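You operate a simulated robot arm through the tools that you are given. There is no shell and no other tool. Be economical: measure what you need, move in short steps, check, and stop when the job is done.

You run a simulated robot arm. Do the job below in one go: nothing can be reset, and whatever is moved stays where it is left.

## Task
The mill runs hot: stop the feeder, get cooling water flowing, restart the feeder once the Hot lamp is out.
Fine: feeder off first; water valve handle open, cooling switch on; fan, classifier and mill keep running.

It is judged by the outcome, as a careful person would: the job done as asked, and still so three seconds after it is handed in. It fails if anything else is knocked over, pushed out of place, dropped, spilled or broken.

## Robot
A 7-joint arm with a two-finger parallel gripper on a trunk, on a base that drives. Base frame: it is fixed to the floor where the robot stands at the start and does not move with it; the origin is under the middle of the robot, x ahead of it, y to its left, z up; the surface under the hand at the start is at about z = 1.29. Readings come in m, degrees, newtons and seconds.
With the tool pointing down near the work surface it reaches from about 0.1 to 0.7 m from the robot's upright axis, wherever it stands. Its first joint turns from -166.0 to 166.0 degrees. Places, roughly: air inlet lever [-0.7, -1.3, 0.5]; big hopper gate knob [-4.6, 2.6, 0.7]; big red stop button [0.4, -0.3, 0.8]; chute lever [-4.7, 2.3, 0.7]; classifier dial [0.6, 0, 0.8]; control cabinet [0.7, -0.1, 0.6]; cooling switch [0.4, -0.2, 1]; direction switch [0.6, 0.1, 0.8]; feed dial [0.5, -0.1, 0.8]; green classifier button [0.7, 0.1, 1]; green fan button [0.7, 0.2, 1]; green feeder button [0.6, 0, 1]; green mill button [0.6, 0, 1]; green rotor button [-4.1, 3.4, 1.2]; green screw button [-4.1, 3.5, 1.2]; green suction button [-4.2, 3.4, 1.2]. Payload 1.57 kg.
The TCP is the grasp point between the finger pads, 0.03 m short of the fingertips. In the tool frame z runs along the fingers and y along their closing line. The gripper opens to 0.11 m. The fingers are 0.024 m wide and 0.012 m thick; the gripper's body (0.048 by 0.112 m) begins 0.078 m behind the TCP.
Orientation is that of the tool frame in the base frame, as [roll, pitch, yaw] about the fixed x, y, z axes, in that order (R = Rz(yaw) Ry(pitch) Rx(roll)). With the fingers straight down and closing along the base's y, the tool's x points along the base's -x, its y along +y and its z along -z.

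## Interface
- The arm moves only by the tool servo_tool. Its argument "targets" is a list of rows, each a list of 3 entries, a list of its own where there are three numbers: the shift along the tool's x, y, z in units of 30 mm (1.0 is 30 mm), then the turn, a rotation vector about the tool's x, y, z in units of 4 degrees (1.0 is 4 degrees), then the opening, from 0 (shut) to 1 (fully open). In form: [[[x, y, z], [rx, ry, rz], grip], ...]. A call has 1 to 20 rows; each row shifts and turns the commanded pose from where the row before left it, along the tool's axes as they then stand. A call with a number of a shift or a turn outside -1 to 1 is refused whole. Each row takes 0.2 s and may step no farther than 0.05 m and 8.6 degrees from the row before; otherwise, or with a gripper value out of range, the whole call is refused. Where a pose cannot be reached the arm comes as near as it can. A force on the tool above 40 N (or 10 N above the force at the start of the call, whichever is more), or a blocked arm, ends the call early, and 0.2 s more pass. Each finger travels about 0.108 m/s and halts on what it meets, pressing with about 36 N; the grip force reading is that of the motor and also rises with nothing between the fingers. The clock runs only during rows and for 0.2 s after the last one: add rows that do not move to give the fingers time. It gives the time, the measured TCP pose, the force on the tool (base axes), the opening and the grip force at its end, in the units of the frame above (readings bear some noise), with the torque about the TCP (base axes, N m) and any sound that the robot's microphone picked up.
- Cameras (640 x 400 px; columns grow to the right, rows downward): "scene" is now at [0.5221, 0.1821, 1.362]; the picture's right is [-0.11, -0.99, 0.00], its down [-0.21, 0.02, -0.98] and it looks along [0.97, -0.10, -0.21] (base axes); focal length 214 px, centre (320, 200). "wrist" rides on the gripper at [0.07, 0.016, -0.141] in the tool frame; the picture's right is [-0.23, 0.97, 0.00], its down [-0.86, -0.20, -0.48] and it looks along [-0.47, -0.11, 0.88] (tool axes); focal length 222 px, centre (320, 200). There is no depth. A picture from a camera that has moved, and an enlarged one, comes with that camera's place and axes in the base frame and with its lens. The place of the scene camera against the robot may be out by one fixed shift of up to 0.012 m in any direction.
- grab_frame(camera): a new picture of that camera. The clock stands still meanwhile.
- slide_trunk(by): slides the trunk up (or, below 0, down) by that many m; the arm and the scene camera ride with it, the base frame stays. It gives what a move gives, with no picture.
- drive_base(legs): drives the robot by 1 to 6 legs, each [ahead, left, turn to the left] in m, m and degrees, along the robot's own axes; the way and the turn of a leg run together, so that a leg with both is an arc; at most 1.5 m and 180 degrees a leg. The arm and the cameras ride along, it lands a little off, and it stops where it bumps. It gives what a move gives.
- pan_tilt(pan, tilt): turns the head with the scene camera to pan (to the left, within 103 degrees either way) and tilt (down, from -29 to 69), counted from straight ahead of the robot. It gives what a move gives.
- zoom(camera, box): a new picture of the part [left, top, right, bottom] of that camera's present view, enlarged. The clock stands still meanwhile.
- close_job(): hands the job in; it is judged then, once.

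Go step by step. Nothing tells you exact positions but the pictures and the camera data: compare them with the known pose of the tool, close in by small moves and look again before you grip or let go. The budget is 120 turns and 90 pictures, counting those below and the enlarged ones. Unless the task says otherwise, let go and move clear before handing in, and close with one line.

The tools are called after "Emit:" as name(argument=value, ...) on one line, values as JSON. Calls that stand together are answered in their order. servo_tool: Moves the arm, as the interface text tells. Its arguments: {"type":"object","properties":{"targets":{"type":"array","items":{"type":"array"}}},"required":["targets"]} The other tools are called the same way: slide_trunk (by) slides the trunk up or down; drive_base (legs) drives the base; pan_tilt (pan, tilt) turns the head that bears the scene camera; grab_frame (camera) takes a picture; zoom (camera, box) takes an enlarged picture of a part of a camera's view; close_job () hands the job in.

At the start:

```text
t: 0.0
position: [0.68, -0.1605, 1.3376]
tool_rot: [-178.5, -2.0, 179.6]
force: [-0.2, 1.2, 0.0]
wrist_torque: [-0.01, -0.01, 0.03]
width: 0.1103
grasp_force: 0.1
trunk travel left (down, up): [-0.372, 0.238]
robot x, y, heading: [0.003, 0.0003, 0.3]
head pan, tilt: [-103.1, 60.2]
```

scene: 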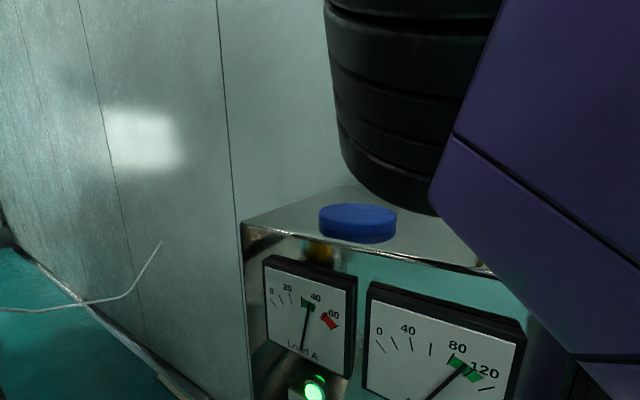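
wrist: 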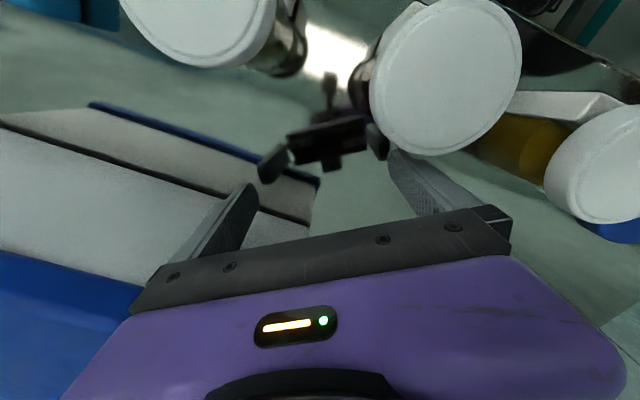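

I see a cabinet with gauges at the scene camera's lower right and the gripper above some round white lamps or gauges. I'll take a fresh scene picture with the head turned to see the panel.

Emit:
pan_tilt(pan=-10, tilt=40)

Emit:
grab_frame(camera="scene")

```text
t: 1.7
position: [0.678, -0.1642, 1.337]
tool_rot: [-178.3, -2.6, 178.9]
force: [0.3, 0.6, 0.8]
wrist_torque: [0.01, -0.02, -0.03]
width: 0.1099
grasp_force: 0.1
trunk travel left (down, up): [-0.372, 0.238]
robot x, y, heading: [0.0018, -0.0023, 0.1]
head pan, tilt: [-10.0, 40.0]
```

```text
87 pictures are left
camera scene: at [0.5217, 0.1794, 1.3504], right [-0.14, -0.99, 0.0], down [-0.33, 0.05, -0.94], along [0.93, -0.13, -0.33], focal length 214 px, centre (320, 200)
```

scene: 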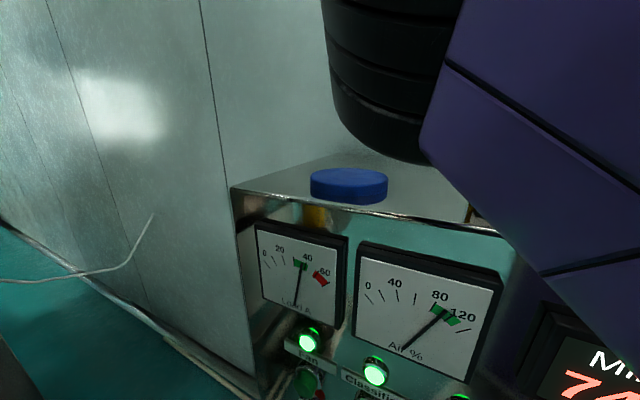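

The head has settled near the panel; the dial is up high in the frame. I'll tilt further down to see the whole panel.

Emit:
pan_tilt(pan=-45, tilt=65)

Emit:
grab_frame(camera="scene")

```text
t: 2.7
position: [0.6788, -0.1645, 1.3369]
tool_rot: [-178.4, -2.5, 178.9]
force: [0.1, -0.1, -0.5]
wrist_torque: [0.01, 0.02, 0.01]
width: 0.11
grasp_force: 0.1
trunk travel left (down, up): [-0.372, 0.238]
robot x, y, heading: [0.0002, -0.001, -0.1]
head pan, tilt: [-45.0, 65.0]
```

```text
86 pictures are left
camera scene: at [0.5216, 0.1792, 1.3501], right [-0.14, -0.99, 0.0], down [-0.33, 0.05, -0.94], along [0.93, -0.13, -0.34], focal length 214 px, centre (320, 200)
```

scene: 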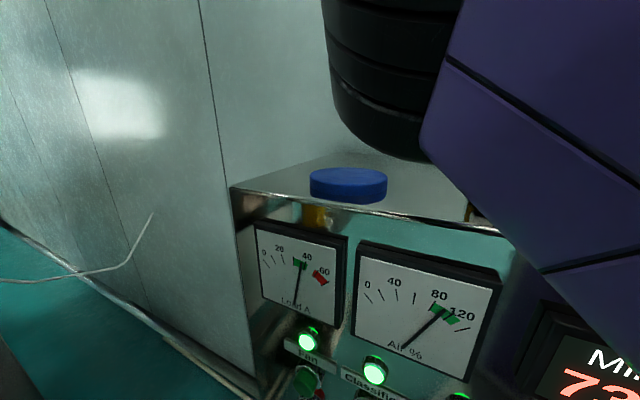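

The camera view did not change despite the pan reading, so the head seems held, perhaps by the arm. I'll try a pan to the left and back to see what moves.

Emit:
pan_tilt(pan=60, tilt=20)

Emit:
grab_frame(camera="scene")

Emit:
grab_frame(camera="wrist")

```text
t: 4.5
position: [0.6799, -0.1606, 1.3381]
tool_rot: [-178.2, -2.3, 179.6]
force: [-0.3, 1.2, 1.1]
wrist_torque: [-0.04, -0.03, 0.01]
width: 0.1102
grasp_force: 0.0
trunk travel left (down, up): [-0.372, 0.238]
robot x, y, heading: [0.0025, 0.0015, -0.1]
head pan, tilt: [60.0, 20.0]
```

```text
85 pictures are left
camera scene: at [0.476, 0.2726, 1.3496], right [0.87, -0.5, 0.0], down [-0.17, -0.3, -0.94], along [0.47, 0.81, -0.34], focal length 214 px, centre (320, 200)
```

scene: 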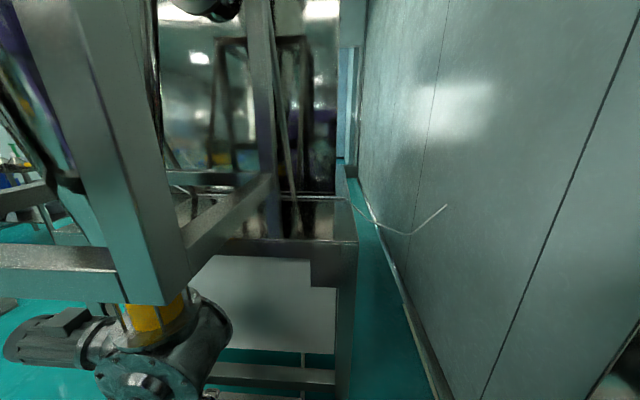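

```text
84 pictures are left
camera wrist: at [0.6158, -0.1382, 1.4812], right [0.23, 0.97, -0.04], down [0.87, -0.19, 0.45], along [0.43, -0.14, -0.89], focal length 222 px, centre (320, 200)
```

wrist: 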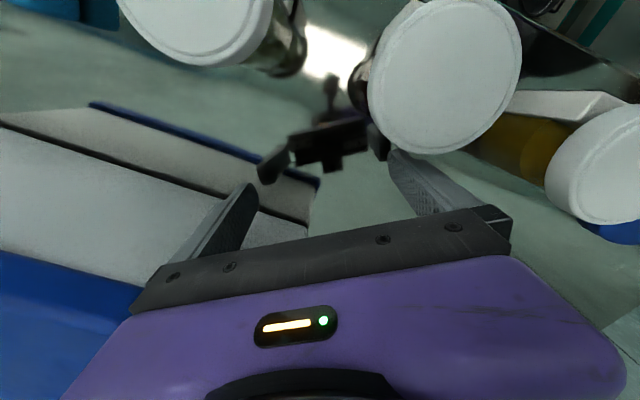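

The head turns freely to the left, but something blocks it to the right and down (probably my own arm). I'll look up/ahead to see what's above before raising the hand.

Emit:
pan_tilt(pan=0, tilt=-20)

Emit:
grab_frame(camera="scene")

Emit:
pan_tilt(pan=102, tilt=20)

Emit:
grab_frame(camera="scene")

```text
t: 5.8
position: [0.6804, -0.1612, 1.3365]
tool_rot: [-178.5, -2.4, 179.4]
force: [-0.6, -0.3, 0.5]
wrist_torque: [-0.03, 0.01, 0.02]
width: 0.1099
grasp_force: 0.1
trunk travel left (down, up): [-0.372, 0.238]
robot x, y, heading: [0.0021, -0.0007, 0.2]
head pan, tilt: [0.0, -20.0]
```

```text
83 pictures are left
camera scene: at [0.5054, 0.1921, 1.4111], right [0.0, -1.0, 0.0], down [0.34, 0.0, -0.94], along [0.94, 0.0, 0.34], focal length 214 px, centre (320, 200)
```

scene: 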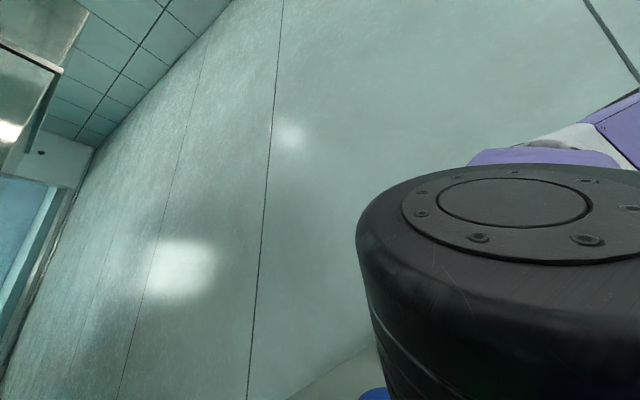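

```text
t: 7.6
position: [0.6799, -0.1612, 1.3369]
tool_rot: [-178.4, -2.4, 179.5]
force: [0.6, 1.1, 0.2]
wrist_torque: [0.04, -0.01, 0.0]
width: 0.1099
grasp_force: 0.0
trunk travel left (down, up): [-0.372, 0.238]
robot x, y, heading: [-0.0008, -0.0012, -0.3]
head pan, tilt: [102.0, 20.0]
```

```text
82 pictures are left
camera scene: at [0.41, 0.2831, 1.3496], right [0.98, 0.21, 0.0], down [0.07, -0.33, -0.94], along [-0.19, 0.92, -0.34], focal length 214 px, centre (320, 200)
```

scene: 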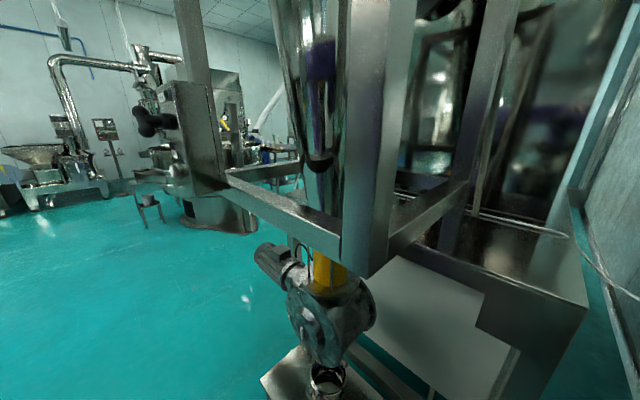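

The black object is my own elbow, so the arm limits the head. I'll raise the trunk a little so the fingers clear the jars, then look with the wrist.

Emit:
slide_trunk(by=0.12)

Emit:
grab_frame(camera="wrist")

```text
t: 9.1
position: [0.6805, -0.161, 1.4562]
tool_rot: [-178.5, -2.4, 179.4]
force: [0.5, 0.2, -0.4]
wrist_torque: [-0.02, -0.03, 0.01]
width: 0.1101
grasp_force: 0.0
trunk travel left (down, up): [-0.492, 0.118]
robot x, y, heading: [0.0001, -0.0013, 0.2]
head pan, tilt: [102.0, 20.0]
```

```text
81 pictures are left
camera wrist: at [0.6159, -0.1387, 1.6008], right [0.23, 0.97, -0.04], down [0.87, -0.19, 0.45], along [0.43, -0.14, -0.89], focal length 222 px, centre (320, 200)
```

wrist: 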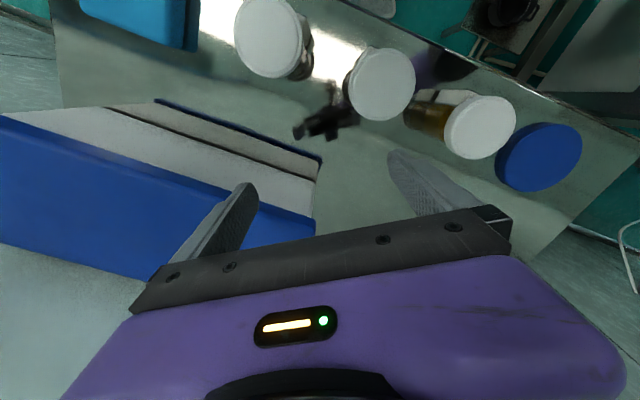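

The cabinet top holds jars, a binder and lids, now well below the fingers. I'll back the base away to see the panel front.

Emit:
drive_base(legs=[[-0.4, 0, 0]])

Emit:
pan_tilt(pan=-10, tilt=40)

Emit:
grab_frame(camera="scene")

Emit:
grab_frame(camera="wrist")

```text
t: 11.6
position: [0.2818, -0.1592, 1.4564]
tool_rot: [-178.4, -2.4, 179.6]
force: [-0.2, -0.2, 0.2]
wrist_torque: [0.02, 0.01, 0.0]
width: 0.1101
grasp_force: 0.1
trunk travel left (down, up): [-0.492, 0.118]
robot x, y, heading: [-0.3972, -0.001, 0.1]
head pan, tilt: [102.0, 20.0]
```

```text
t: 13.5
position: [0.2814, -0.1606, 1.4559]
tool_rot: [-178.4, -2.4, 179.5]
force: [0.7, 1.2, -0.5]
wrist_torque: [0.0, 0.02, 0.03]
width: 0.1101
grasp_force: 0.0
trunk travel left (down, up): [-0.492, 0.118]
robot x, y, heading: [-0.3999, 0.0005, 0.1]
head pan, tilt: [-10.0, 40.0]
```

```text
80 pictures are left
camera scene: at [0.1169, 0.191, 1.4404], right [-0.02, -1.0, 0.0], down [-0.62, 0.01, -0.78], along [0.78, -0.01, -0.62], focal length 214 px, centre (320, 200)
```

scene: 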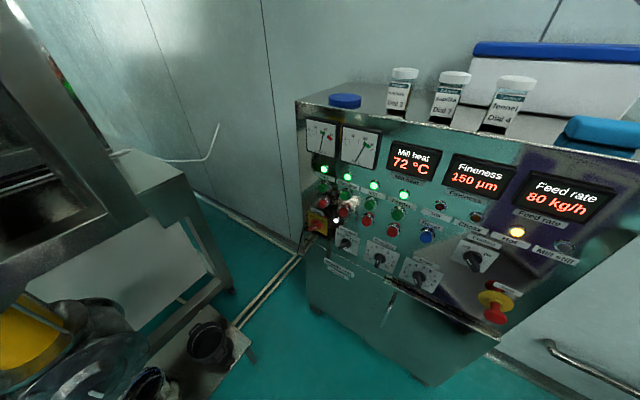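

```text
79 pictures are left
camera wrist: at [0.2178, -0.1389, 1.6005], right [0.23, 0.97, -0.04], down [0.87, -0.19, 0.45], along [0.43, -0.14, -0.89], focal length 222 px, centre (320, 200)
```

wrist: 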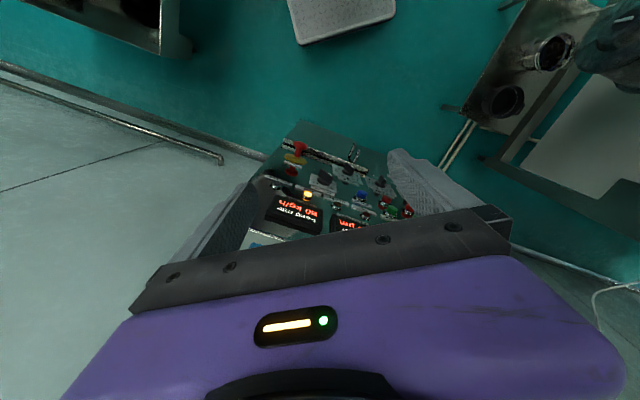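

Great view: the panel with four green/red button pairs, displays, dials, a lit Hot lamp and a knob by it (probably cooling). I'll zoom for labels.

Emit:
zoom(camera="scene", box=[300, 110, 420, 185])

Emit:
zoom(camera="scene", box=[300, 170, 420, 245])

Emit:
zoom(camera="scene", box=[400, 180, 600, 305])

Emit:
zoom(camera="scene", box=[300, 210, 460, 310])

```text
5.33 times, centred on (360, 148) of scene
camera zoom: at [0.1169, 0.191, 1.4404], right [-0.02, -1.0, 0.0], down [-0.62, 0.01, -0.78], along [0.78, -0.01, -0.62], focal length 1144 px, centre (107, 480)
```

zoom: 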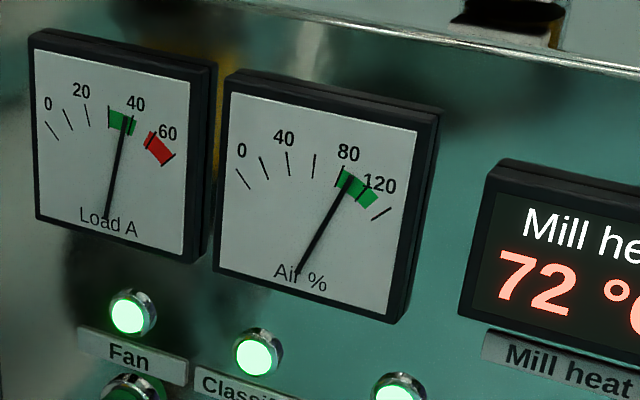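

```text
5.33 times, centred on (360, 208) of scene
camera zoom: at [0.1169, 0.191, 1.4404], right [-0.02, -1.0, 0.0], down [-0.62, 0.01, -0.78], along [0.78, -0.01, -0.62], focal length 1144 px, centre (107, 160)
```

zoom: 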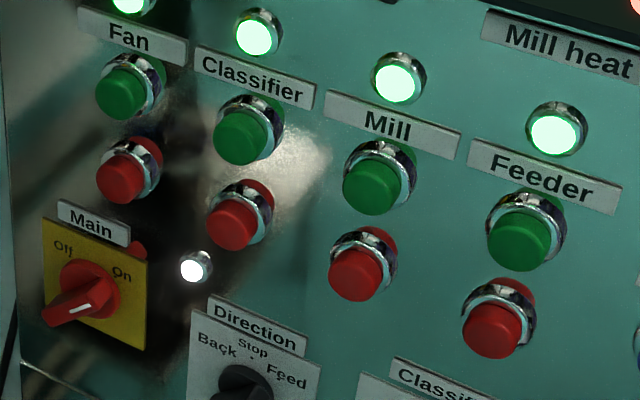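

```text
3.20 times, centred on (500, 242) of scene
camera zoom: at [0.1169, 0.191, 1.4404], right [-0.02, -1.0, 0.0], down [-0.62, 0.01, -0.78], along [0.78, -0.01, -0.62], focal length 686 px, centre (-256, 64)
```

zoom: 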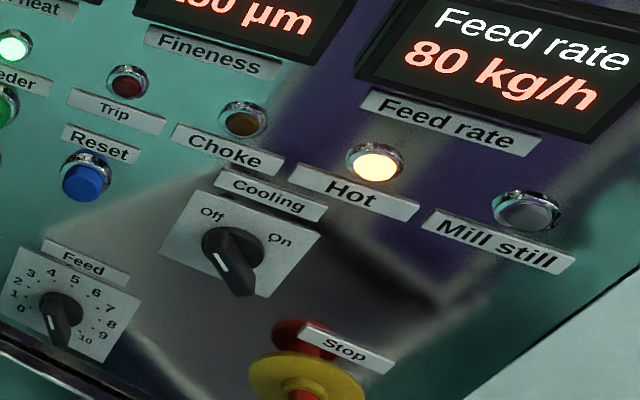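

```text
4.00 times, centred on (380, 260) of scene
camera zoom: at [0.1169, 0.191, 1.4404], right [-0.02, -1.0, 0.0], down [-0.62, 0.01, -0.78], along [0.78, -0.01, -0.62], focal length 858 px, centre (80, -40)
```

zoom: 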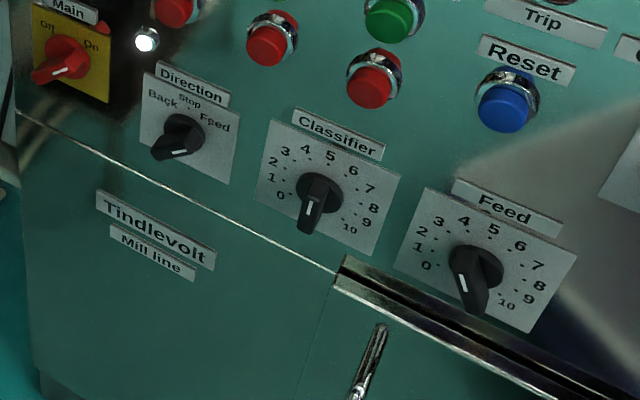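

The labels are clear: Fan, Classifier, Mill, Feeder pairs, Cooling switch Off→On, Hot lamp lit. Now I need to find the water valve; I'll look around to the left.

Emit:
pan_tilt(pan=50, tilt=35)

Emit:
grab_frame(camera="scene")

Emit:
pan_tilt(pan=100, tilt=25)

Emit:
grab_frame(camera="scene")

```text
t: 14.8
position: [0.2828, -0.1584, 1.457]
tool_rot: [-178.3, -2.3, 179.6]
force: [-0.3, 0.9, 0.0]
wrist_torque: [-0.02, 0.0, -0.03]
width: 0.1101
grasp_force: 0.0
trunk travel left (down, up): [-0.492, 0.118]
robot x, y, heading: [-0.3962, 0.0011, 0.2]
head pan, tilt: [50.0, 35.0]
```

```text
74 pictures are left
camera scene: at [0.0875, 0.2598, 1.4457], right [0.77, -0.64, 0.0], down [-0.37, -0.44, -0.82], along [0.53, 0.63, -0.57], focal length 214 px, centre (320, 200)
```

scene: 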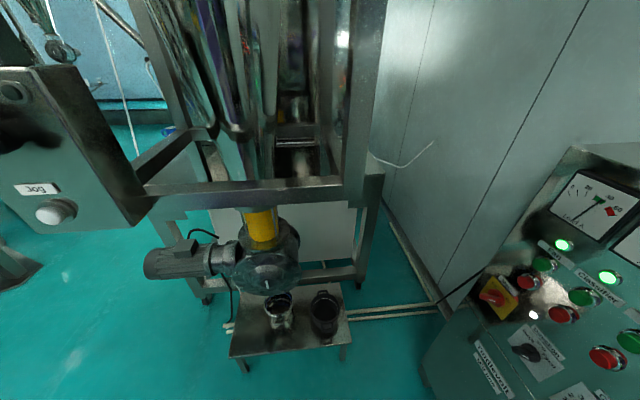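

```text
t: 16.0
position: [0.2825, -0.1612, 1.4557]
tool_rot: [-178.3, -2.4, 179.7]
force: [0.3, -0.4, -0.8]
wrist_torque: [0.01, 0.02, 0.0]
width: 0.1099
grasp_force: 0.0
trunk travel left (down, up): [-0.492, 0.118]
robot x, y, heading: [-0.3981, 0.001, -0.0]
head pan, tilt: [100.0, 25.0]
```

```text
73 pictures are left
camera scene: at [0.0148, 0.283, 1.4615], right [0.98, 0.17, 0.0], down [0.07, -0.42, -0.91], along [-0.16, 0.89, -0.42], focal length 214 px, centre (320, 200)
```

scene: 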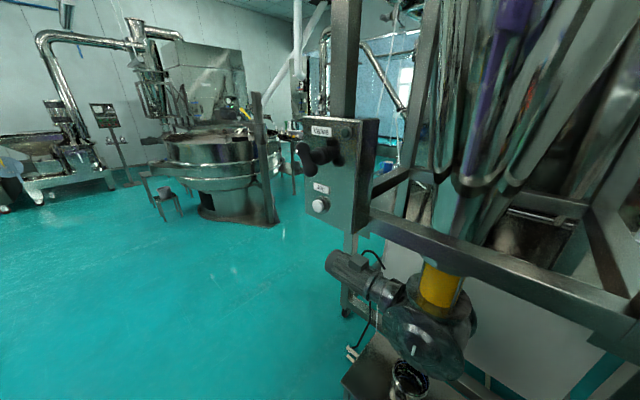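

Panel geometry from two views: it's vertical, running along (-0.6,-0.8), facing (-0.8,0.6); feeder red button ≈ (0.56,-0.035,0.96), cooling switch ≈ (0.437,-0.20,0.99). I'll orient the tool horizontal toward the panel first, with the fingers shut.

Emit:
servo_tool(targets=[[[0, 0, 0], [0, 0, 1], 0], [[0, 0, 0], [0, 0, 1], 0], [[0, 0, 0], [0, 0, 1], 0], [[0, 0, 0], [0, 0, 1], 0], [[0, 0, 0], [0, 0, 1], 0], [[0, 0, 0], [0, 0, 1], 0], [[0, 0, 0], [0, 0, 1], 0], [[0, 0, 0], [0, 0, 1], 0], [[0, 0, 0], [0, 0, 1], 0], [[0, 0, 0], [0, -1, 0], 0], [[0, 0, 0], [0, -1, 0], 0], [[0, 0, 0], [0, -1, 0], 0], [[0, 0, 0], [0, -1, 0], 0], [[0, 0, 0], [0, -1, 0], 0], [[0, 0, 0], [0, -1, 0], 0]])

Emit:
grab_frame(camera="wrist")

```text
t: 19.2
position: [0.2821, -0.1604, 1.4573]
tool_rot: [-177.1, 23.1, 144.8]
force: [-1.8, 0.5, 0.3]
wrist_torque: [0.0, 0.01, 0.02]
width: 0.0
grasp_force: 21.3
trunk travel left (down, up): [-0.492, 0.118]
robot x, y, heading: [-0.399, -0.0028, 0.0]
head pan, tilt: [100.0, 25.0]
```

```text
72 pictures are left
camera wrist: at [0.1978, -0.0711, 1.5591], right [0.75, 0.66, 0.04], down [0.39, -0.49, 0.78], along [0.54, -0.57, -0.62], focal length 222 px, centre (320, 200)
```

wrist: 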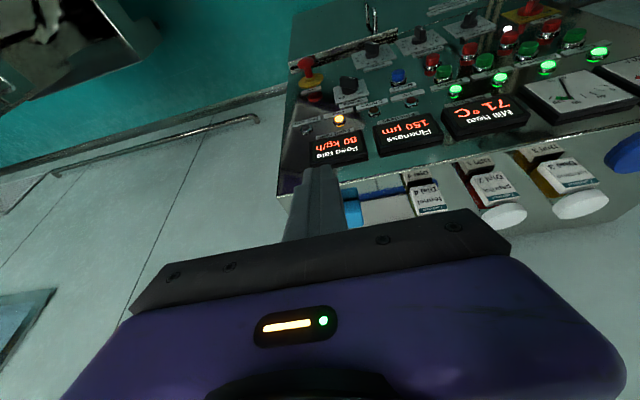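

Turning cleanly; the mill stands to the right with a pipe leading to it. I'll finish the turn to horizontal.

Emit:
servo_tool(targets=[[[0, 0, 0], [0, -1, 0], 0], [[0, 0, 0], [0, -1, 0], 0], [[0, 0, 0], [0, -1, 0], 0], [[0, 0, 0], [0, -1, 0], 0], [[0, 0, 0], [0, -1, 0], 0], [[0, 0, 0], [0, -1, 0], 0], [[0, 0, 0], [0, -1, 0], 0], [[0, 0, 0], [0, -1, 0], 0], [[0, 0, 0], [0, -1, 0], 0], [[0, 0, 0], [0, -1, 0], 0], [[0, 0, 0], [0, -1, 0], 0], [[0, 0, 0], [0, -1, 0], 0], [[0, 0, 0], [0, -1, 0], 0], [[0, 0, 0], [0, -1, 0], 0], [[0, 0, 0], [0, -1, 0], 0], [[0, 0, 0], [0, -1, 0], 0]])

Emit:
grab_frame(camera="wrist")

Emit:
pan_tilt(pan=-10, tilt=40)

Emit:
grab_frame(camera="scene")

```text
t: 22.6
position: [0.3163, -0.1639, 1.4911]
tool_rot: [-137.9, 86.0, -174.3]
force: [0.6, 0.2, 0.1]
wrist_torque: [0.0, -0.03, 0.02]
width: 0.0
grasp_force: 20.9
out of reach, approached as far as the arm can: row 13, 14, 15, 16
trunk travel left (down, up): [-0.492, 0.118]
robot x, y, heading: [-0.3952, -0.0005, 0.2]
head pan, tilt: [100.0, 25.0]
```

```text
71 pictures are left
camera wrist: at [0.2076, -0.0655, 1.4292], right [0.59, 0.78, 0.18], down [-0.44, 0.13, 0.89], along [0.67, -0.61, 0.42], focal length 222 px, centre (320, 200)
```

wrist: 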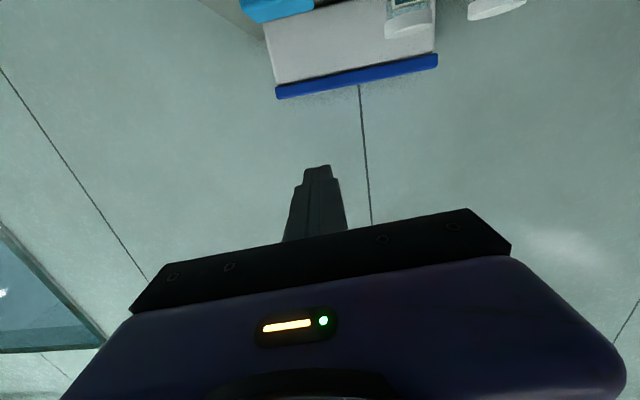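

```text
t: 24.4
position: [0.3167, -0.163, 1.4921]
tool_rot: [-138.7, 85.9, -175.1]
force: [0.0, 0.3, 1.3]
wrist_torque: [0.04, -0.01, 0.02]
width: 0.0
grasp_force: 21.2
trunk travel left (down, up): [-0.492, 0.118]
robot x, y, heading: [-0.3964, -0.0011, 0.1]
head pan, tilt: [-10.0, 40.0]
```

```text
70 pictures are left
camera scene: at [0.1146, 0.1777, 1.4382], right [-0.17, -0.99, 0.0], down [-0.63, 0.11, -0.77], along [0.75, -0.13, -0.64], focal length 214 px, centre (320, 200)
```

scene: 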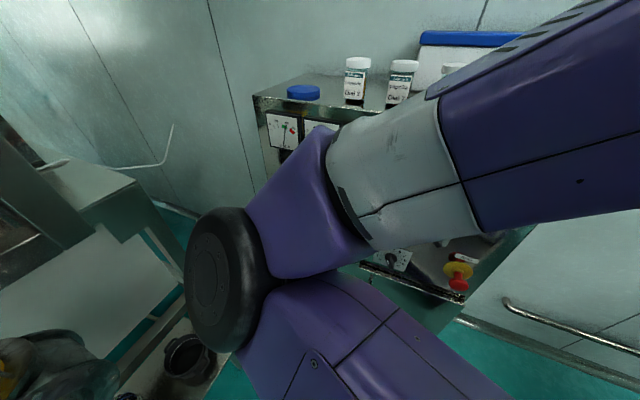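

The wrist hit its limit near the end because the hand is high relative to the shoulder. I'll back 0.1 m, slide the trunk down, and then adjust the hand.

Emit:
drive_base(legs=[[-0.12, 0, 0]])

Emit:
slide_trunk(by=-0.3)

Emit:
servo_tool(targets=[[[1, 0, 0], [0, 0, 0], 0], [[1, 0, 0], [0, 0, 0], 0], [[1, 0, 0], [0, 0, 0], 0], [[1, 0, 0], [0, 0, 0], 0]])

Emit:
grab_frame(camera="wrist")

```text
t: 25.7
position: [0.1977, -0.1626, 1.4905]
tool_rot: [-138.5, 86.0, -174.9]
force: [0.1, 0.7, -0.1]
wrist_torque: [0.04, 0.01, -0.02]
width: 0.0
grasp_force: 21.1
trunk travel left (down, up): [-0.492, 0.118]
robot x, y, heading: [-0.5226, 0.0019, 0.0]
head pan, tilt: [-10.0, 40.0]
```

```text
t: 28.7
position: [0.1947, -0.1612, 1.1922]
tool_rot: [-138.5, 85.9, -174.9]
force: [0.0, 0.3, 0.5]
wrist_torque: [0.01, 0.0, 0.02]
width: 0.0002
grasp_force: 21.1
trunk travel left (down, up): [-0.192, 0.418]
robot x, y, heading: [-0.5179, -0.0007, 0.4]
head pan, tilt: [-10.0, 40.0]
```

```text
t: 29.7
position: [0.2475, -0.1668, 1.1079]
tool_rot: [-138.4, 85.9, -175.0]
force: [0.2, 0.1, 0.1]
wrist_torque: [0.05, 0.01, 0.01]
width: 0.0001
grasp_force: 21.6
out of reach, approached as far as the arm can: row 1, 2, 3, 4
trunk travel left (down, up): [-0.192, 0.418]
robot x, y, heading: [-0.5214, -0.0014, 0.3]
head pan, tilt: [-10.0, 40.0]
```

```text
69 pictures are left
camera wrist: at [0.1378, -0.0695, 1.046], right [0.59, 0.79, 0.18], down [-0.44, 0.13, 0.89], along [0.67, -0.61, 0.42], focal length 222 px, centre (320, 200)
```

wrist: 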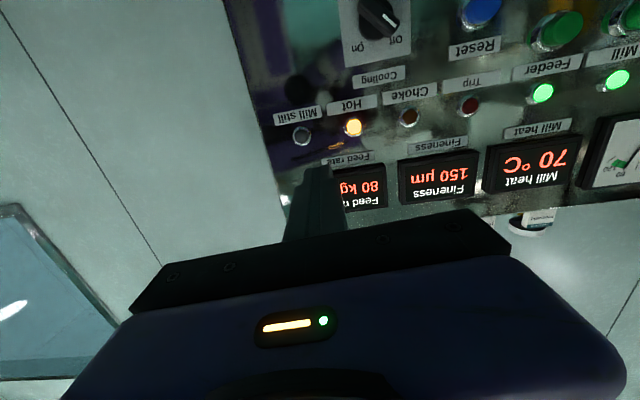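

Tool direction is now exactly into the panel (0.80,-0.60,-0.05). I'll slide the base parallel to the panel to bring the tip in line with the feeder's red button and lower the trunk.

Emit:
drive_base(legs=[[0.17, 0.225, 0]])

Emit:
slide_trunk(by=-0.12)

Emit:
grab_frame(camera="wrist")

Emit:
grab_frame(camera="scene")

```text
t: 31.6
position: [0.4181, 0.059, 1.1076]
tool_rot: [-138.8, 86.0, -175.0]
force: [-0.3, -0.1, 0.2]
wrist_torque: [0.01, 0.0, 0.01]
width: 0.0004
grasp_force: 21.3
trunk travel left (down, up): [-0.192, 0.418]
robot x, y, heading: [-0.3505, 0.2235, 0.1]
head pan, tilt: [-10.0, 40.0]
```

```text
t: 33.1
position: [0.4182, 0.061, 0.9882]
tool_rot: [-138.7, 85.9, -175.0]
force: [0.2, 0.0, 0.2]
wrist_torque: [0.02, 0.03, 0.01]
width: 0.0
grasp_force: 21.4
trunk travel left (down, up): [-0.072, 0.538]
robot x, y, heading: [-0.3444, 0.2257, 0.4]
head pan, tilt: [-10.0, 40.0]
```

```text
68 pictures are left
camera wrist: at [0.3084, 0.157, 0.926], right [0.59, 0.79, 0.18], down [-0.44, 0.13, 0.89], along [0.68, -0.6, 0.42], focal length 222 px, centre (320, 200)
```

wrist: 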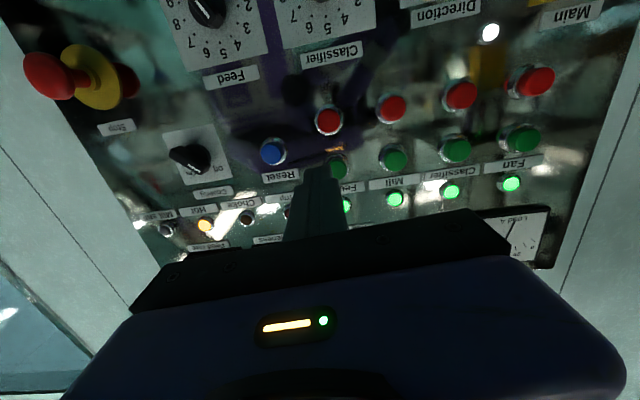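

```text
67 pictures are left
camera scene: at [0.1632, 0.4042, 1.0182], right [-0.17, -0.99, 0.0], down [-0.63, 0.11, -0.77], along [0.76, -0.13, -0.64], focal length 214 px, centre (320, 200)
```

scene: 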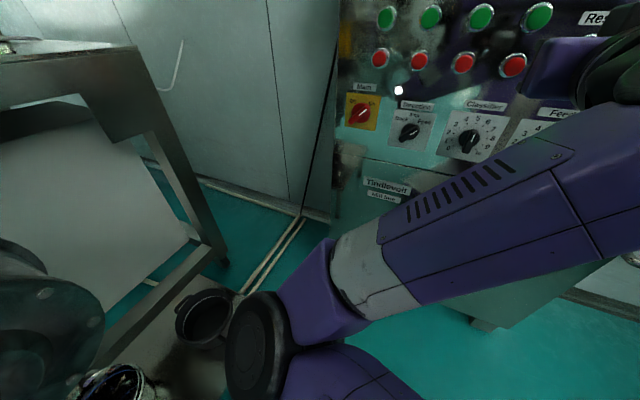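

The wrist view puts the feeder's red button at about (0.562,-0.026,0.958), agreeing with the scene estimate. I'll lower 22 mm, shift 16 mm along the panel and approach to within a few cm.

Emit:
slide_trunk(by=-0.022)

Emit:
servo_tool(targets=[[[0, 0.55, 0], [0, 0, 0], 0], [[0, 0, 1], [0, 0, 0], 0], [[0, 0, 1], [0, 0, 0], 0], [[0, 0, 1], [0, 0, 0], 0]])

Emit:
grab_frame(camera="wrist")

```text
t: 33.8
position: [0.4176, 0.0595, 0.9667]
tool_rot: [-138.7, 85.8, -175.0]
force: [0.0, 0.2, -0.7]
wrist_torque: [0.01, 0.01, 0.01]
width: 0.0
grasp_force: 21.0
trunk travel left (down, up): [-0.05, 0.56]
robot x, y, heading: [-0.3478, 0.2266, 0.5]
head pan, tilt: [-10.0, 40.0]
```

```text
t: 34.8
position: [0.5009, 0.0208, 0.9608]
tool_rot: [-139.1, 85.9, -175.2]
force: [-0.6, 0.1, -0.2]
wrist_torque: [-0.01, 0.0, 0.0]
width: 0.0
grasp_force: 21.3
trunk travel left (down, up): [-0.05, 0.56]
robot x, y, heading: [-0.3518, 0.2235, 0.1]
head pan, tilt: [-10.0, 40.0]
```

```text
66 pictures are left
camera wrist: at [0.391, 0.1169, 0.899], right [0.59, 0.79, 0.18], down [-0.44, 0.13, 0.89], along [0.68, -0.6, 0.42], focal length 222 px, centre (320, 200)
```

wrist: 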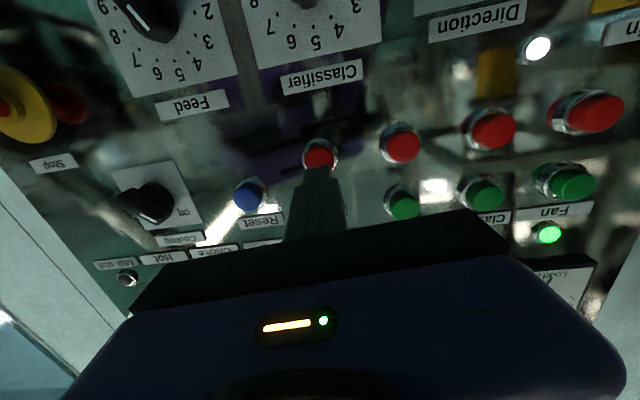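

The tip is aligned with the feeder stop button, about 5 cm away. I'll press it in gentle steps.

Emit:
servo_tool(targets=[[[0.1, 0, 1], [0, 0, 0], 0], [[0, 0, 0.4], [0, 0, 0], 0], [[0, 0, 0.2], [0, 0, 0], 0], [[0, 0, 0.2], [0, 0, 0], 0]])

Emit:
grab_frame(camera="wrist")

```text
t: 35.8
position: [0.5439, -0.0113, 0.9562]
tool_rot: [-138.4, 86.0, -174.6]
force: [-12.9, 8.6, -2.7]
wrist_torque: [-0.02, -0.06, 0.04]
width: 0.0001
grasp_force: 21.7
trunk travel left (down, up): [-0.05, 0.56]
robot x, y, heading: [-0.3494, 0.2217, 0.3]
head pan, tilt: [-10.0, 40.0]
heard: click
```

```text
65 pictures are left
camera wrist: at [0.4335, 0.0856, 0.8928], right [0.59, 0.79, 0.18], down [-0.44, 0.13, 0.89], along [0.68, -0.6, 0.42], focal length 222 px, centre (320, 200)
```

wrist: 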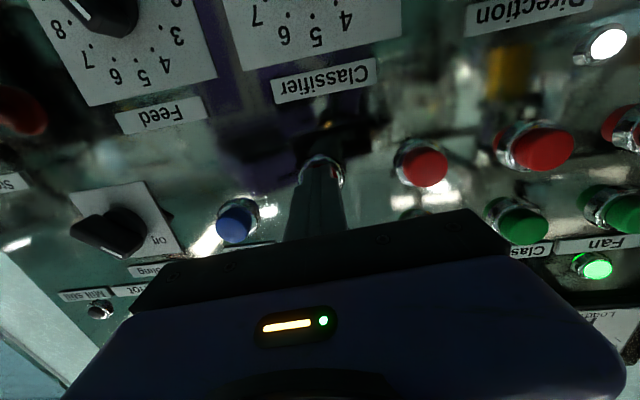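

A click and ~15 N at contact. I'll retract 6 cm and check the feeder lamp.

Emit:
servo_tool(targets=[[[0, 0, -1], [0, 0, 0], 0], [[0, 0, -1], [0, 0, 0], 0], [[0, 0, -1], [0, 0, 0], 0], [[0, 0, -1], [0, 0, 0], 0]])

Emit:
grab_frame(camera="wrist")

```text
t: 36.8
position: [0.4473, 0.0592, 0.9604]
tool_rot: [-139.2, 85.9, -175.4]
force: [-0.1, 0.5, 0.0]
wrist_torque: [-0.01, 0.0, -0.02]
width: 0.0
grasp_force: 20.9
trunk travel left (down, up): [-0.05, 0.56]
robot x, y, heading: [-0.3465, 0.2294, 0.4]
head pan, tilt: [-10.0, 40.0]
```

```text
64 pictures are left
camera wrist: at [0.3372, 0.1559, 0.8982], right [0.59, 0.79, 0.18], down [-0.44, 0.13, 0.89], along [0.68, -0.6, 0.42], focal length 222 px, centre (320, 200)
```

wrist: 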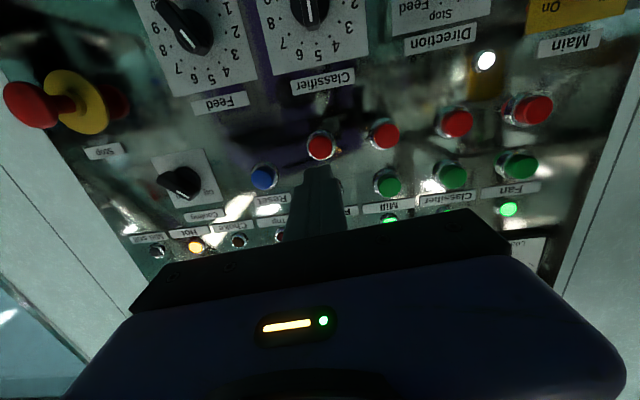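

Next I slide the base ~0.2 m to the right along the panel, toward the cooling switch, and check the feeder lamp on the way.

Emit:
drive_base(legs=[[-0.12, -0.16, 0]])

Emit:
grab_frame(camera="wrist")

```text
t: 38.4
position: [0.3262, -0.1061, 0.9608]
tool_rot: [-138.8, 85.8, -175.2]
force: [-0.1, 0.1, -0.3]
wrist_torque: [-0.05, 0.02, 0.0]
width: 0.0
grasp_force: 21.5
trunk travel left (down, up): [-0.05, 0.56]
robot x, y, heading: [-0.4672, 0.0577, 0.3]
head pan, tilt: [-10.0, 40.0]
```

```text
63 pictures are left
camera wrist: at [0.2168, -0.0082, 0.8983], right [0.59, 0.79, 0.18], down [-0.44, 0.13, 0.89], along [0.67, -0.61, 0.42], focal length 222 px, centre (320, 200)
```

wrist: 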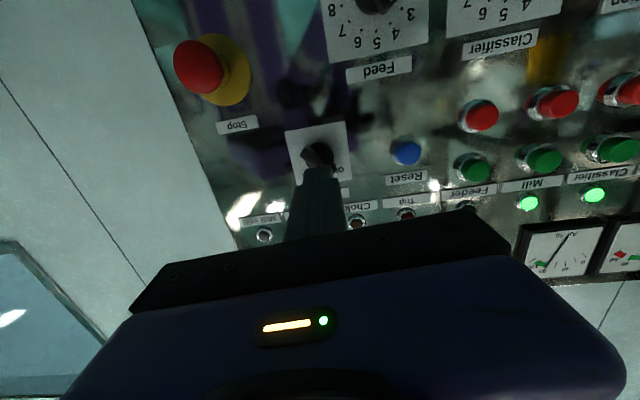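

Feeder lamp is out, fan, classifier and mill lamps lit. The tip lines up with the cooling knob; I'll zoom in to see the grip bar's orientation.

Emit:
zoom(camera="wrist", box=[270, 100, 370, 200])

Emit:
pan_tilt(pan=-10, tilt=15)

Emit:
grab_frame(camera="scene")

```text
4.00 times, centred on (320, 150) of wrist
camera zoom: at [0.2168, -0.0082, 0.8983], right [0.59, 0.79, 0.18], down [-0.44, 0.13, 0.89], along [0.67, -0.61, 0.42], focal length 888 px, centre (320, 400)
```

zoom: 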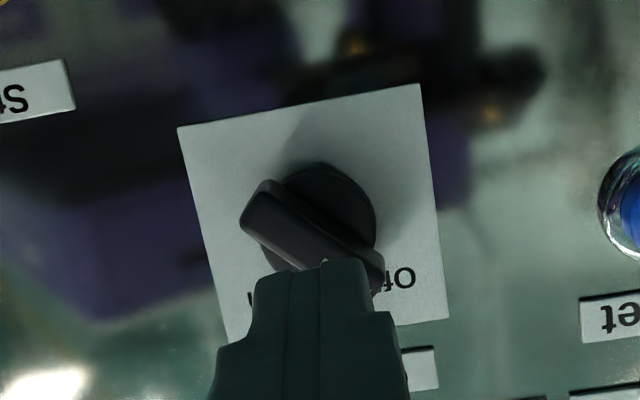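

```text
t: 39.3
position: [0.3269, -0.1057, 0.9605]
tool_rot: [-138.8, 85.9, -175.1]
force: [0.2, -0.1, -0.5]
wrist_torque: [0.03, -0.01, 0.0]
width: 0.0
grasp_force: 21.4
trunk travel left (down, up): [-0.05, 0.56]
robot x, y, heading: [-0.4718, 0.0596, 0.2]
head pan, tilt: [-10.0, 15.0]
```

```text
61 pictures are left
camera scene: at [0.0513, 0.239, 1.0357], right [-0.17, -0.99, 0.0], down [-0.26, 0.04, -0.97], along [0.95, -0.16, -0.26], focal length 214 px, centre (320, 200)
```

scene: 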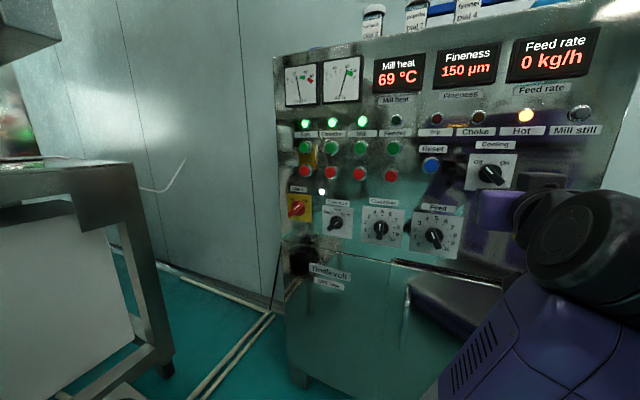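

Feed rate reads 0 and the view of the switch is clear. I'll zoom in on it.

Emit:
zoom(camera="scene", box=[460, 140, 530, 200])

```text
6.67 times, centred on (495, 170) of scene
camera zoom: at [0.0513, 0.239, 1.0357], right [-0.17, -0.99, 0.0], down [-0.26, 0.04, -0.97], along [0.95, -0.16, -0.26], focal length 1430 px, centre (-847, 400)
```

zoom: 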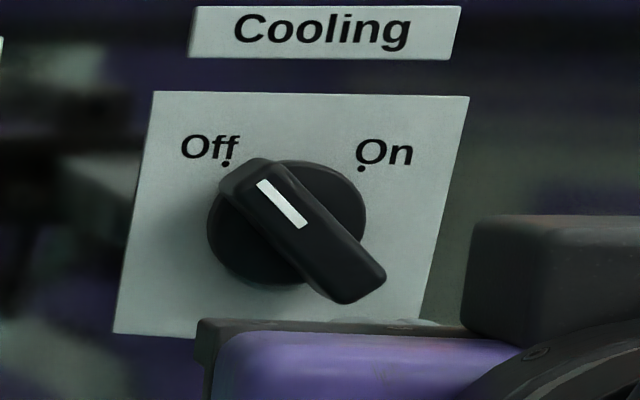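

Feed is 0 kg/h and the switch bar points to Off (up-left, about 40°); it needs a clockwise turn of about 80–85°. I'll pre-rotate the hand −42° about its axis with the fingers opened to 6 cm to straddle the bar.

Emit:
servo_tool(targets=[[[0, 0, 0], [0, 0, -1], 0.55], [[0, 0, 0], [0, 0, -1], 0.55], [[0, 0, 0], [0, 0, -1], 0.55], [[0, 0, 0], [0, 0, -1], 0.55], [[0, 0, 0], [0, 0, -1], 0.55], [[0, 0, 0], [0, 0, -1], 0.55], [[0, 0, 0], [0, 0, -1], 0.55], [[0, 0, 0], [0, 0, -1], 0.55], [[0, 0, 0], [0, 0, -1], 0.55], [[0, 0, 0], [0, 0, -1], 0.55], [[0, 0, 0], [0, 0, -0.5], 0.55]])

Emit:
grab_frame(camera="wrist")

```text
t: 41.7
position: [0.3251, -0.1056, 0.9603]
tool_rot: [-94.5, 45.1, -129.5]
force: [0.0, 0.5, -0.3]
wrist_torque: [-0.02, -0.03, 0.0]
width: 0.0607
grasp_force: 0.0
trunk travel left (down, up): [-0.05, 0.56]
robot x, y, heading: [-0.4696, 0.0633, 0.1]
head pan, tilt: [-10.0, 15.0]
```

```text
59 pictures are left
camera wrist: at [0.1872, -0.0494, 0.908], right [0.48, 0.7, -0.52], down [-0.08, 0.63, 0.77], along [0.87, -0.33, 0.36], focal length 222 px, centre (320, 200)
```

wrist: 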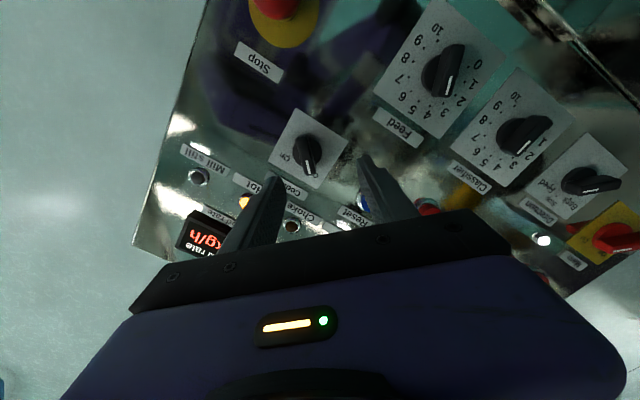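

The fingers are now oriented to straddle the bar. I'll correct sideways (-6 mm x, -16 mm y in tool axes) and approach 7.5 cm, then look.

Emit:
servo_tool(targets=[[[-0.2, -0.55, 0], [0, 0, 0], 0.55], [[0, 0, 1], [0, 0, 0], 0.55], [[0, 0, 1], [0, 0, 0], 0.55], [[0, 0, 0.4], [0, 0, 0], 0.55]])

Emit:
grab_frame(camera="wrist")

Emit:
zoom(camera="scene", box=[440, 120, 560, 220])

```text
t: 42.7
position: [0.381, -0.1545, 0.9739]
tool_rot: [-94.4, 45.2, -129.6]
force: [-0.4, 0.0, -0.4]
wrist_torque: [0.01, 0.01, -0.01]
width: 0.0604
grasp_force: 0.1
trunk travel left (down, up): [-0.05, 0.56]
robot x, y, heading: [-0.4679, 0.0631, 0.2]
head pan, tilt: [-10.0, 15.0]
```

```text
58 pictures are left
camera wrist: at [0.2415, -0.0982, 0.9199], right [0.48, 0.7, -0.52], down [-0.08, 0.63, 0.77], along [0.87, -0.33, 0.36], focal length 222 px, centre (320, 200)
```

wrist: 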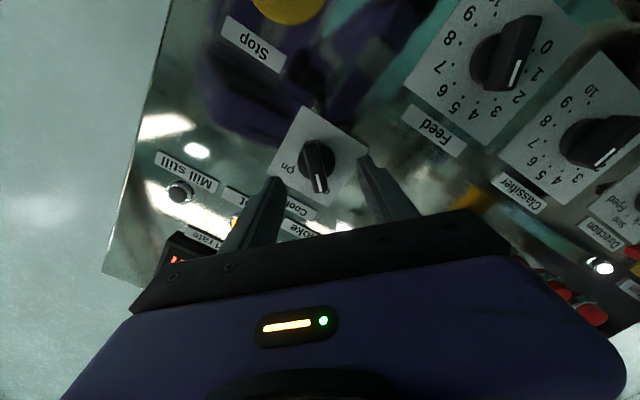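

```text
4.00 times, centred on (500, 170) of scene
camera zoom: at [0.0513, 0.239, 1.0358], right [-0.17, -0.99, 0.0], down [-0.26, 0.04, -0.97], along [0.95, -0.16, -0.26], focal length 858 px, centre (-400, 320)
```

zoom: 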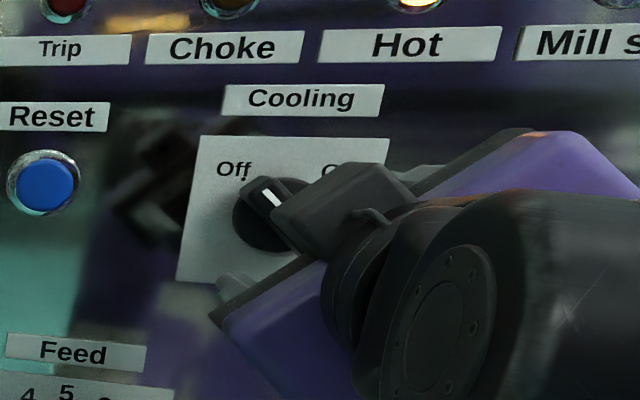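

Centred to within a few mm. I'll make a small correction and advance the final 4 cm.

Emit:
servo_tool(targets=[[[-0.1, -0.15, 0.7], [0, 0, 0], 0.55], [[0, 0, 0.4], [0, 0, 0], 0.55], [[0, 0, 0.2], [0, 0, 0], 0.55]])

Emit:
grab_frame(camera="wrist")

Emit:
zoom(camera="scene", box=[440, 120, 560, 220])

```text
t: 43.5
position: [0.4114, -0.1794, 0.9775]
tool_rot: [-94.3, 45.2, -129.5]
force: [-1.3, 0.0, -0.2]
wrist_torque: [-0.02, 0.04, 0.01]
width: 0.0606
grasp_force: 0.1
trunk travel left (down, up): [-0.05, 0.56]
robot x, y, heading: [-0.4665, 0.0573, 0.4]
head pan, tilt: [-10.0, 15.0]
```

```text
56 pictures are left
camera wrist: at [0.2724, -0.1227, 0.9235], right [0.48, 0.7, -0.52], down [-0.08, 0.63, 0.77], along [0.87, -0.33, 0.36], focal length 222 px, centre (320, 200)
```

wrist: 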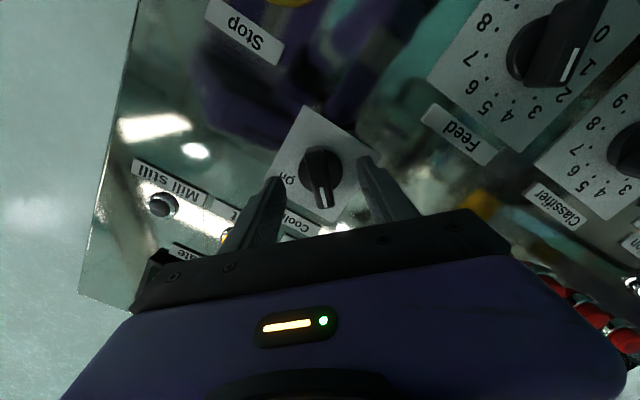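

```text
4.00 times, centred on (500, 170) of scene
camera zoom: at [0.0513, 0.239, 1.0358], right [-0.17, -0.99, 0.0], down [-0.26, 0.04, -0.97], along [0.95, -0.16, -0.26], focal length 858 px, centre (-400, 320)
```

zoom: 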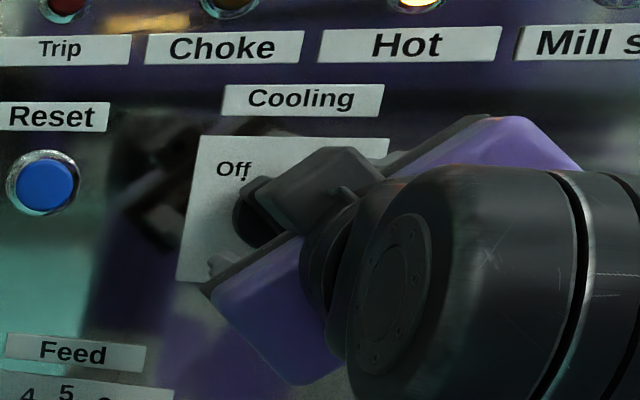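

The fingers straddle the bar close to the plate. I'll close on it.

Emit:
servo_tool(targets=[[[0, 0, 0], [0, 0, 0], 0.3], [[0, 0, 0], [0, 0, 0], 0.0], [[0, 0, 0], [0, 0, 0], 0.0], [[0, 0, 0], [0, 0, 0], 0.0]])

Emit:
grab_frame(camera="wrist")

```text
t: 44.5
position: [0.4104, -0.1804, 0.9773]
tool_rot: [-94.4, 45.2, -129.6]
force: [4.2, -5.1, 6.6]
wrist_torque: [-0.06, -0.1, -0.14]
width: 0.0155
grasp_force: 31.5
trunk travel left (down, up): [-0.05, 0.56]
robot x, y, heading: [-0.4691, 0.0615, 0.1]
head pan, tilt: [-10.0, 15.0]
```

```text
54 pictures are left
camera wrist: at [0.2721, -0.123, 0.9238], right [0.48, 0.7, -0.52], down [-0.08, 0.63, 0.77], along [0.87, -0.33, 0.36], focal length 222 px, centre (320, 200)
```

wrist: 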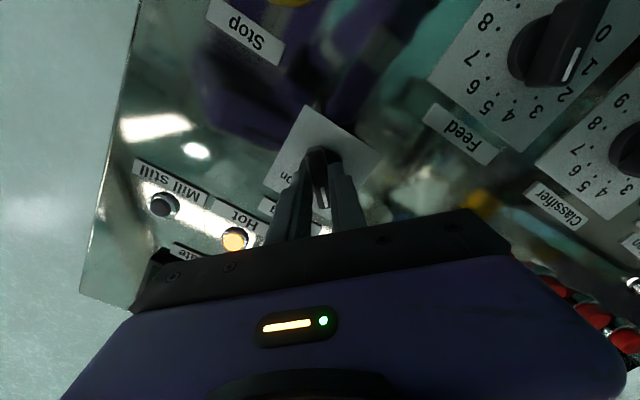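

Gripped (15 mm wide). Now turn clockwise, +40° first.

Emit:
servo_tool(targets=[[[0, -0.06, 0], [0, 0, 0.5], 0], [[0, 0, 0], [0, 0, 1], 0], [[0, 0, 0], [0, 0, 1], 0], [[0, 0, 0], [0, 0, 1], 0], [[0, 0, 0], [0, 0, 1], 0], [[0, 0, 0], [0, 0, 1], 0], [[0, 0, 0], [0, 0, 1], 0], [[0, 0, 0], [0, 0, 1], 0], [[0, 0, 0], [0, 0, 1], 0], [[0, 0, 0], [0, 0, 1], 0]])

Emit:
grab_frame(camera="wrist")

```text
t: 46.7
position: [0.4121, -0.1789, 0.9762]
tool_rot: [-115.6, 82.4, -151.6]
force: [6.4, 15.8, -9.6]
wrist_torque: [0.61, 0.98, 0.51]
width: 0.0159
grasp_force: 32.2
trunk travel left (down, up): [-0.05, 0.56]
robot x, y, heading: [-0.4709, 0.0587, 0.2]
head pan, tilt: [-10.0, 15.0]
```

```text
53 pictures are left
camera wrist: at [0.2991, -0.085, 0.9134], right [0.59, 0.8, 0.11], down [-0.4, 0.17, 0.9], along [0.7, -0.58, 0.43], focal length 222 px, centre (320, 200)
```

wrist: 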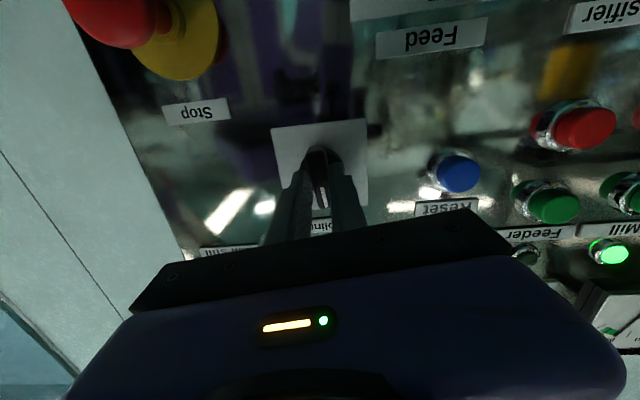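

The bar is turning with the hand (now upright). I'll continue another 44°.

Emit:
servo_tool(targets=[[[0, 0.12, 0], [0, 0, 0.5], 0], [[0, 0, 0], [0, 0, 1], 0], [[0, 0, 0], [0, 0, 1], 0], [[0, 0, 0], [0, 0, 1], 0], [[0, 0, 0], [0, 0, 1], 0], [[0, 0, 0], [0, 0, 1], 0], [[0, 0, 0], [0, 0, 1], 0], [[0, 0, 0], [0, 0, 1], 0], [[0, 0, 0], [0, 0, 1], 0], [[0, 0, 0], [0, 0, 1], 0], [[0, 0, 0], [0, 0, 1], 0]])

Emit:
grab_frame(camera="wrist")

```text
t: 49.1
position: [0.4134, -0.1782, 0.977]
tool_rot: [95.1, 54.5, 57.8]
force: [8.8, 3.5, 5.2]
wrist_torque: [0.34, 0.45, 0.91]
width: 0.0163
grasp_force: 31.8
trunk travel left (down, up): [-0.05, 0.56]
robot x, y, heading: [-0.4694, 0.0602, 0.4]
head pan, tilt: [-10.0, 15.0]
```

```text
52 pictures are left
camera wrist: at [0.3287, -0.0474, 0.9375], right [0.42, 0.51, 0.75], down [-0.75, -0.26, 0.61], along [0.51, -0.82, 0.27], focal length 222 px, centre (320, 200)
```

wrist: 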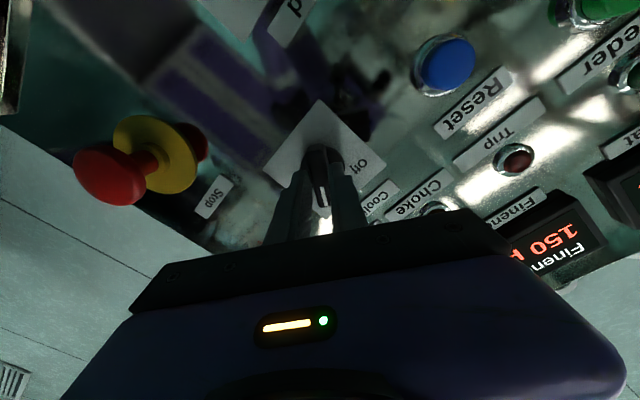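

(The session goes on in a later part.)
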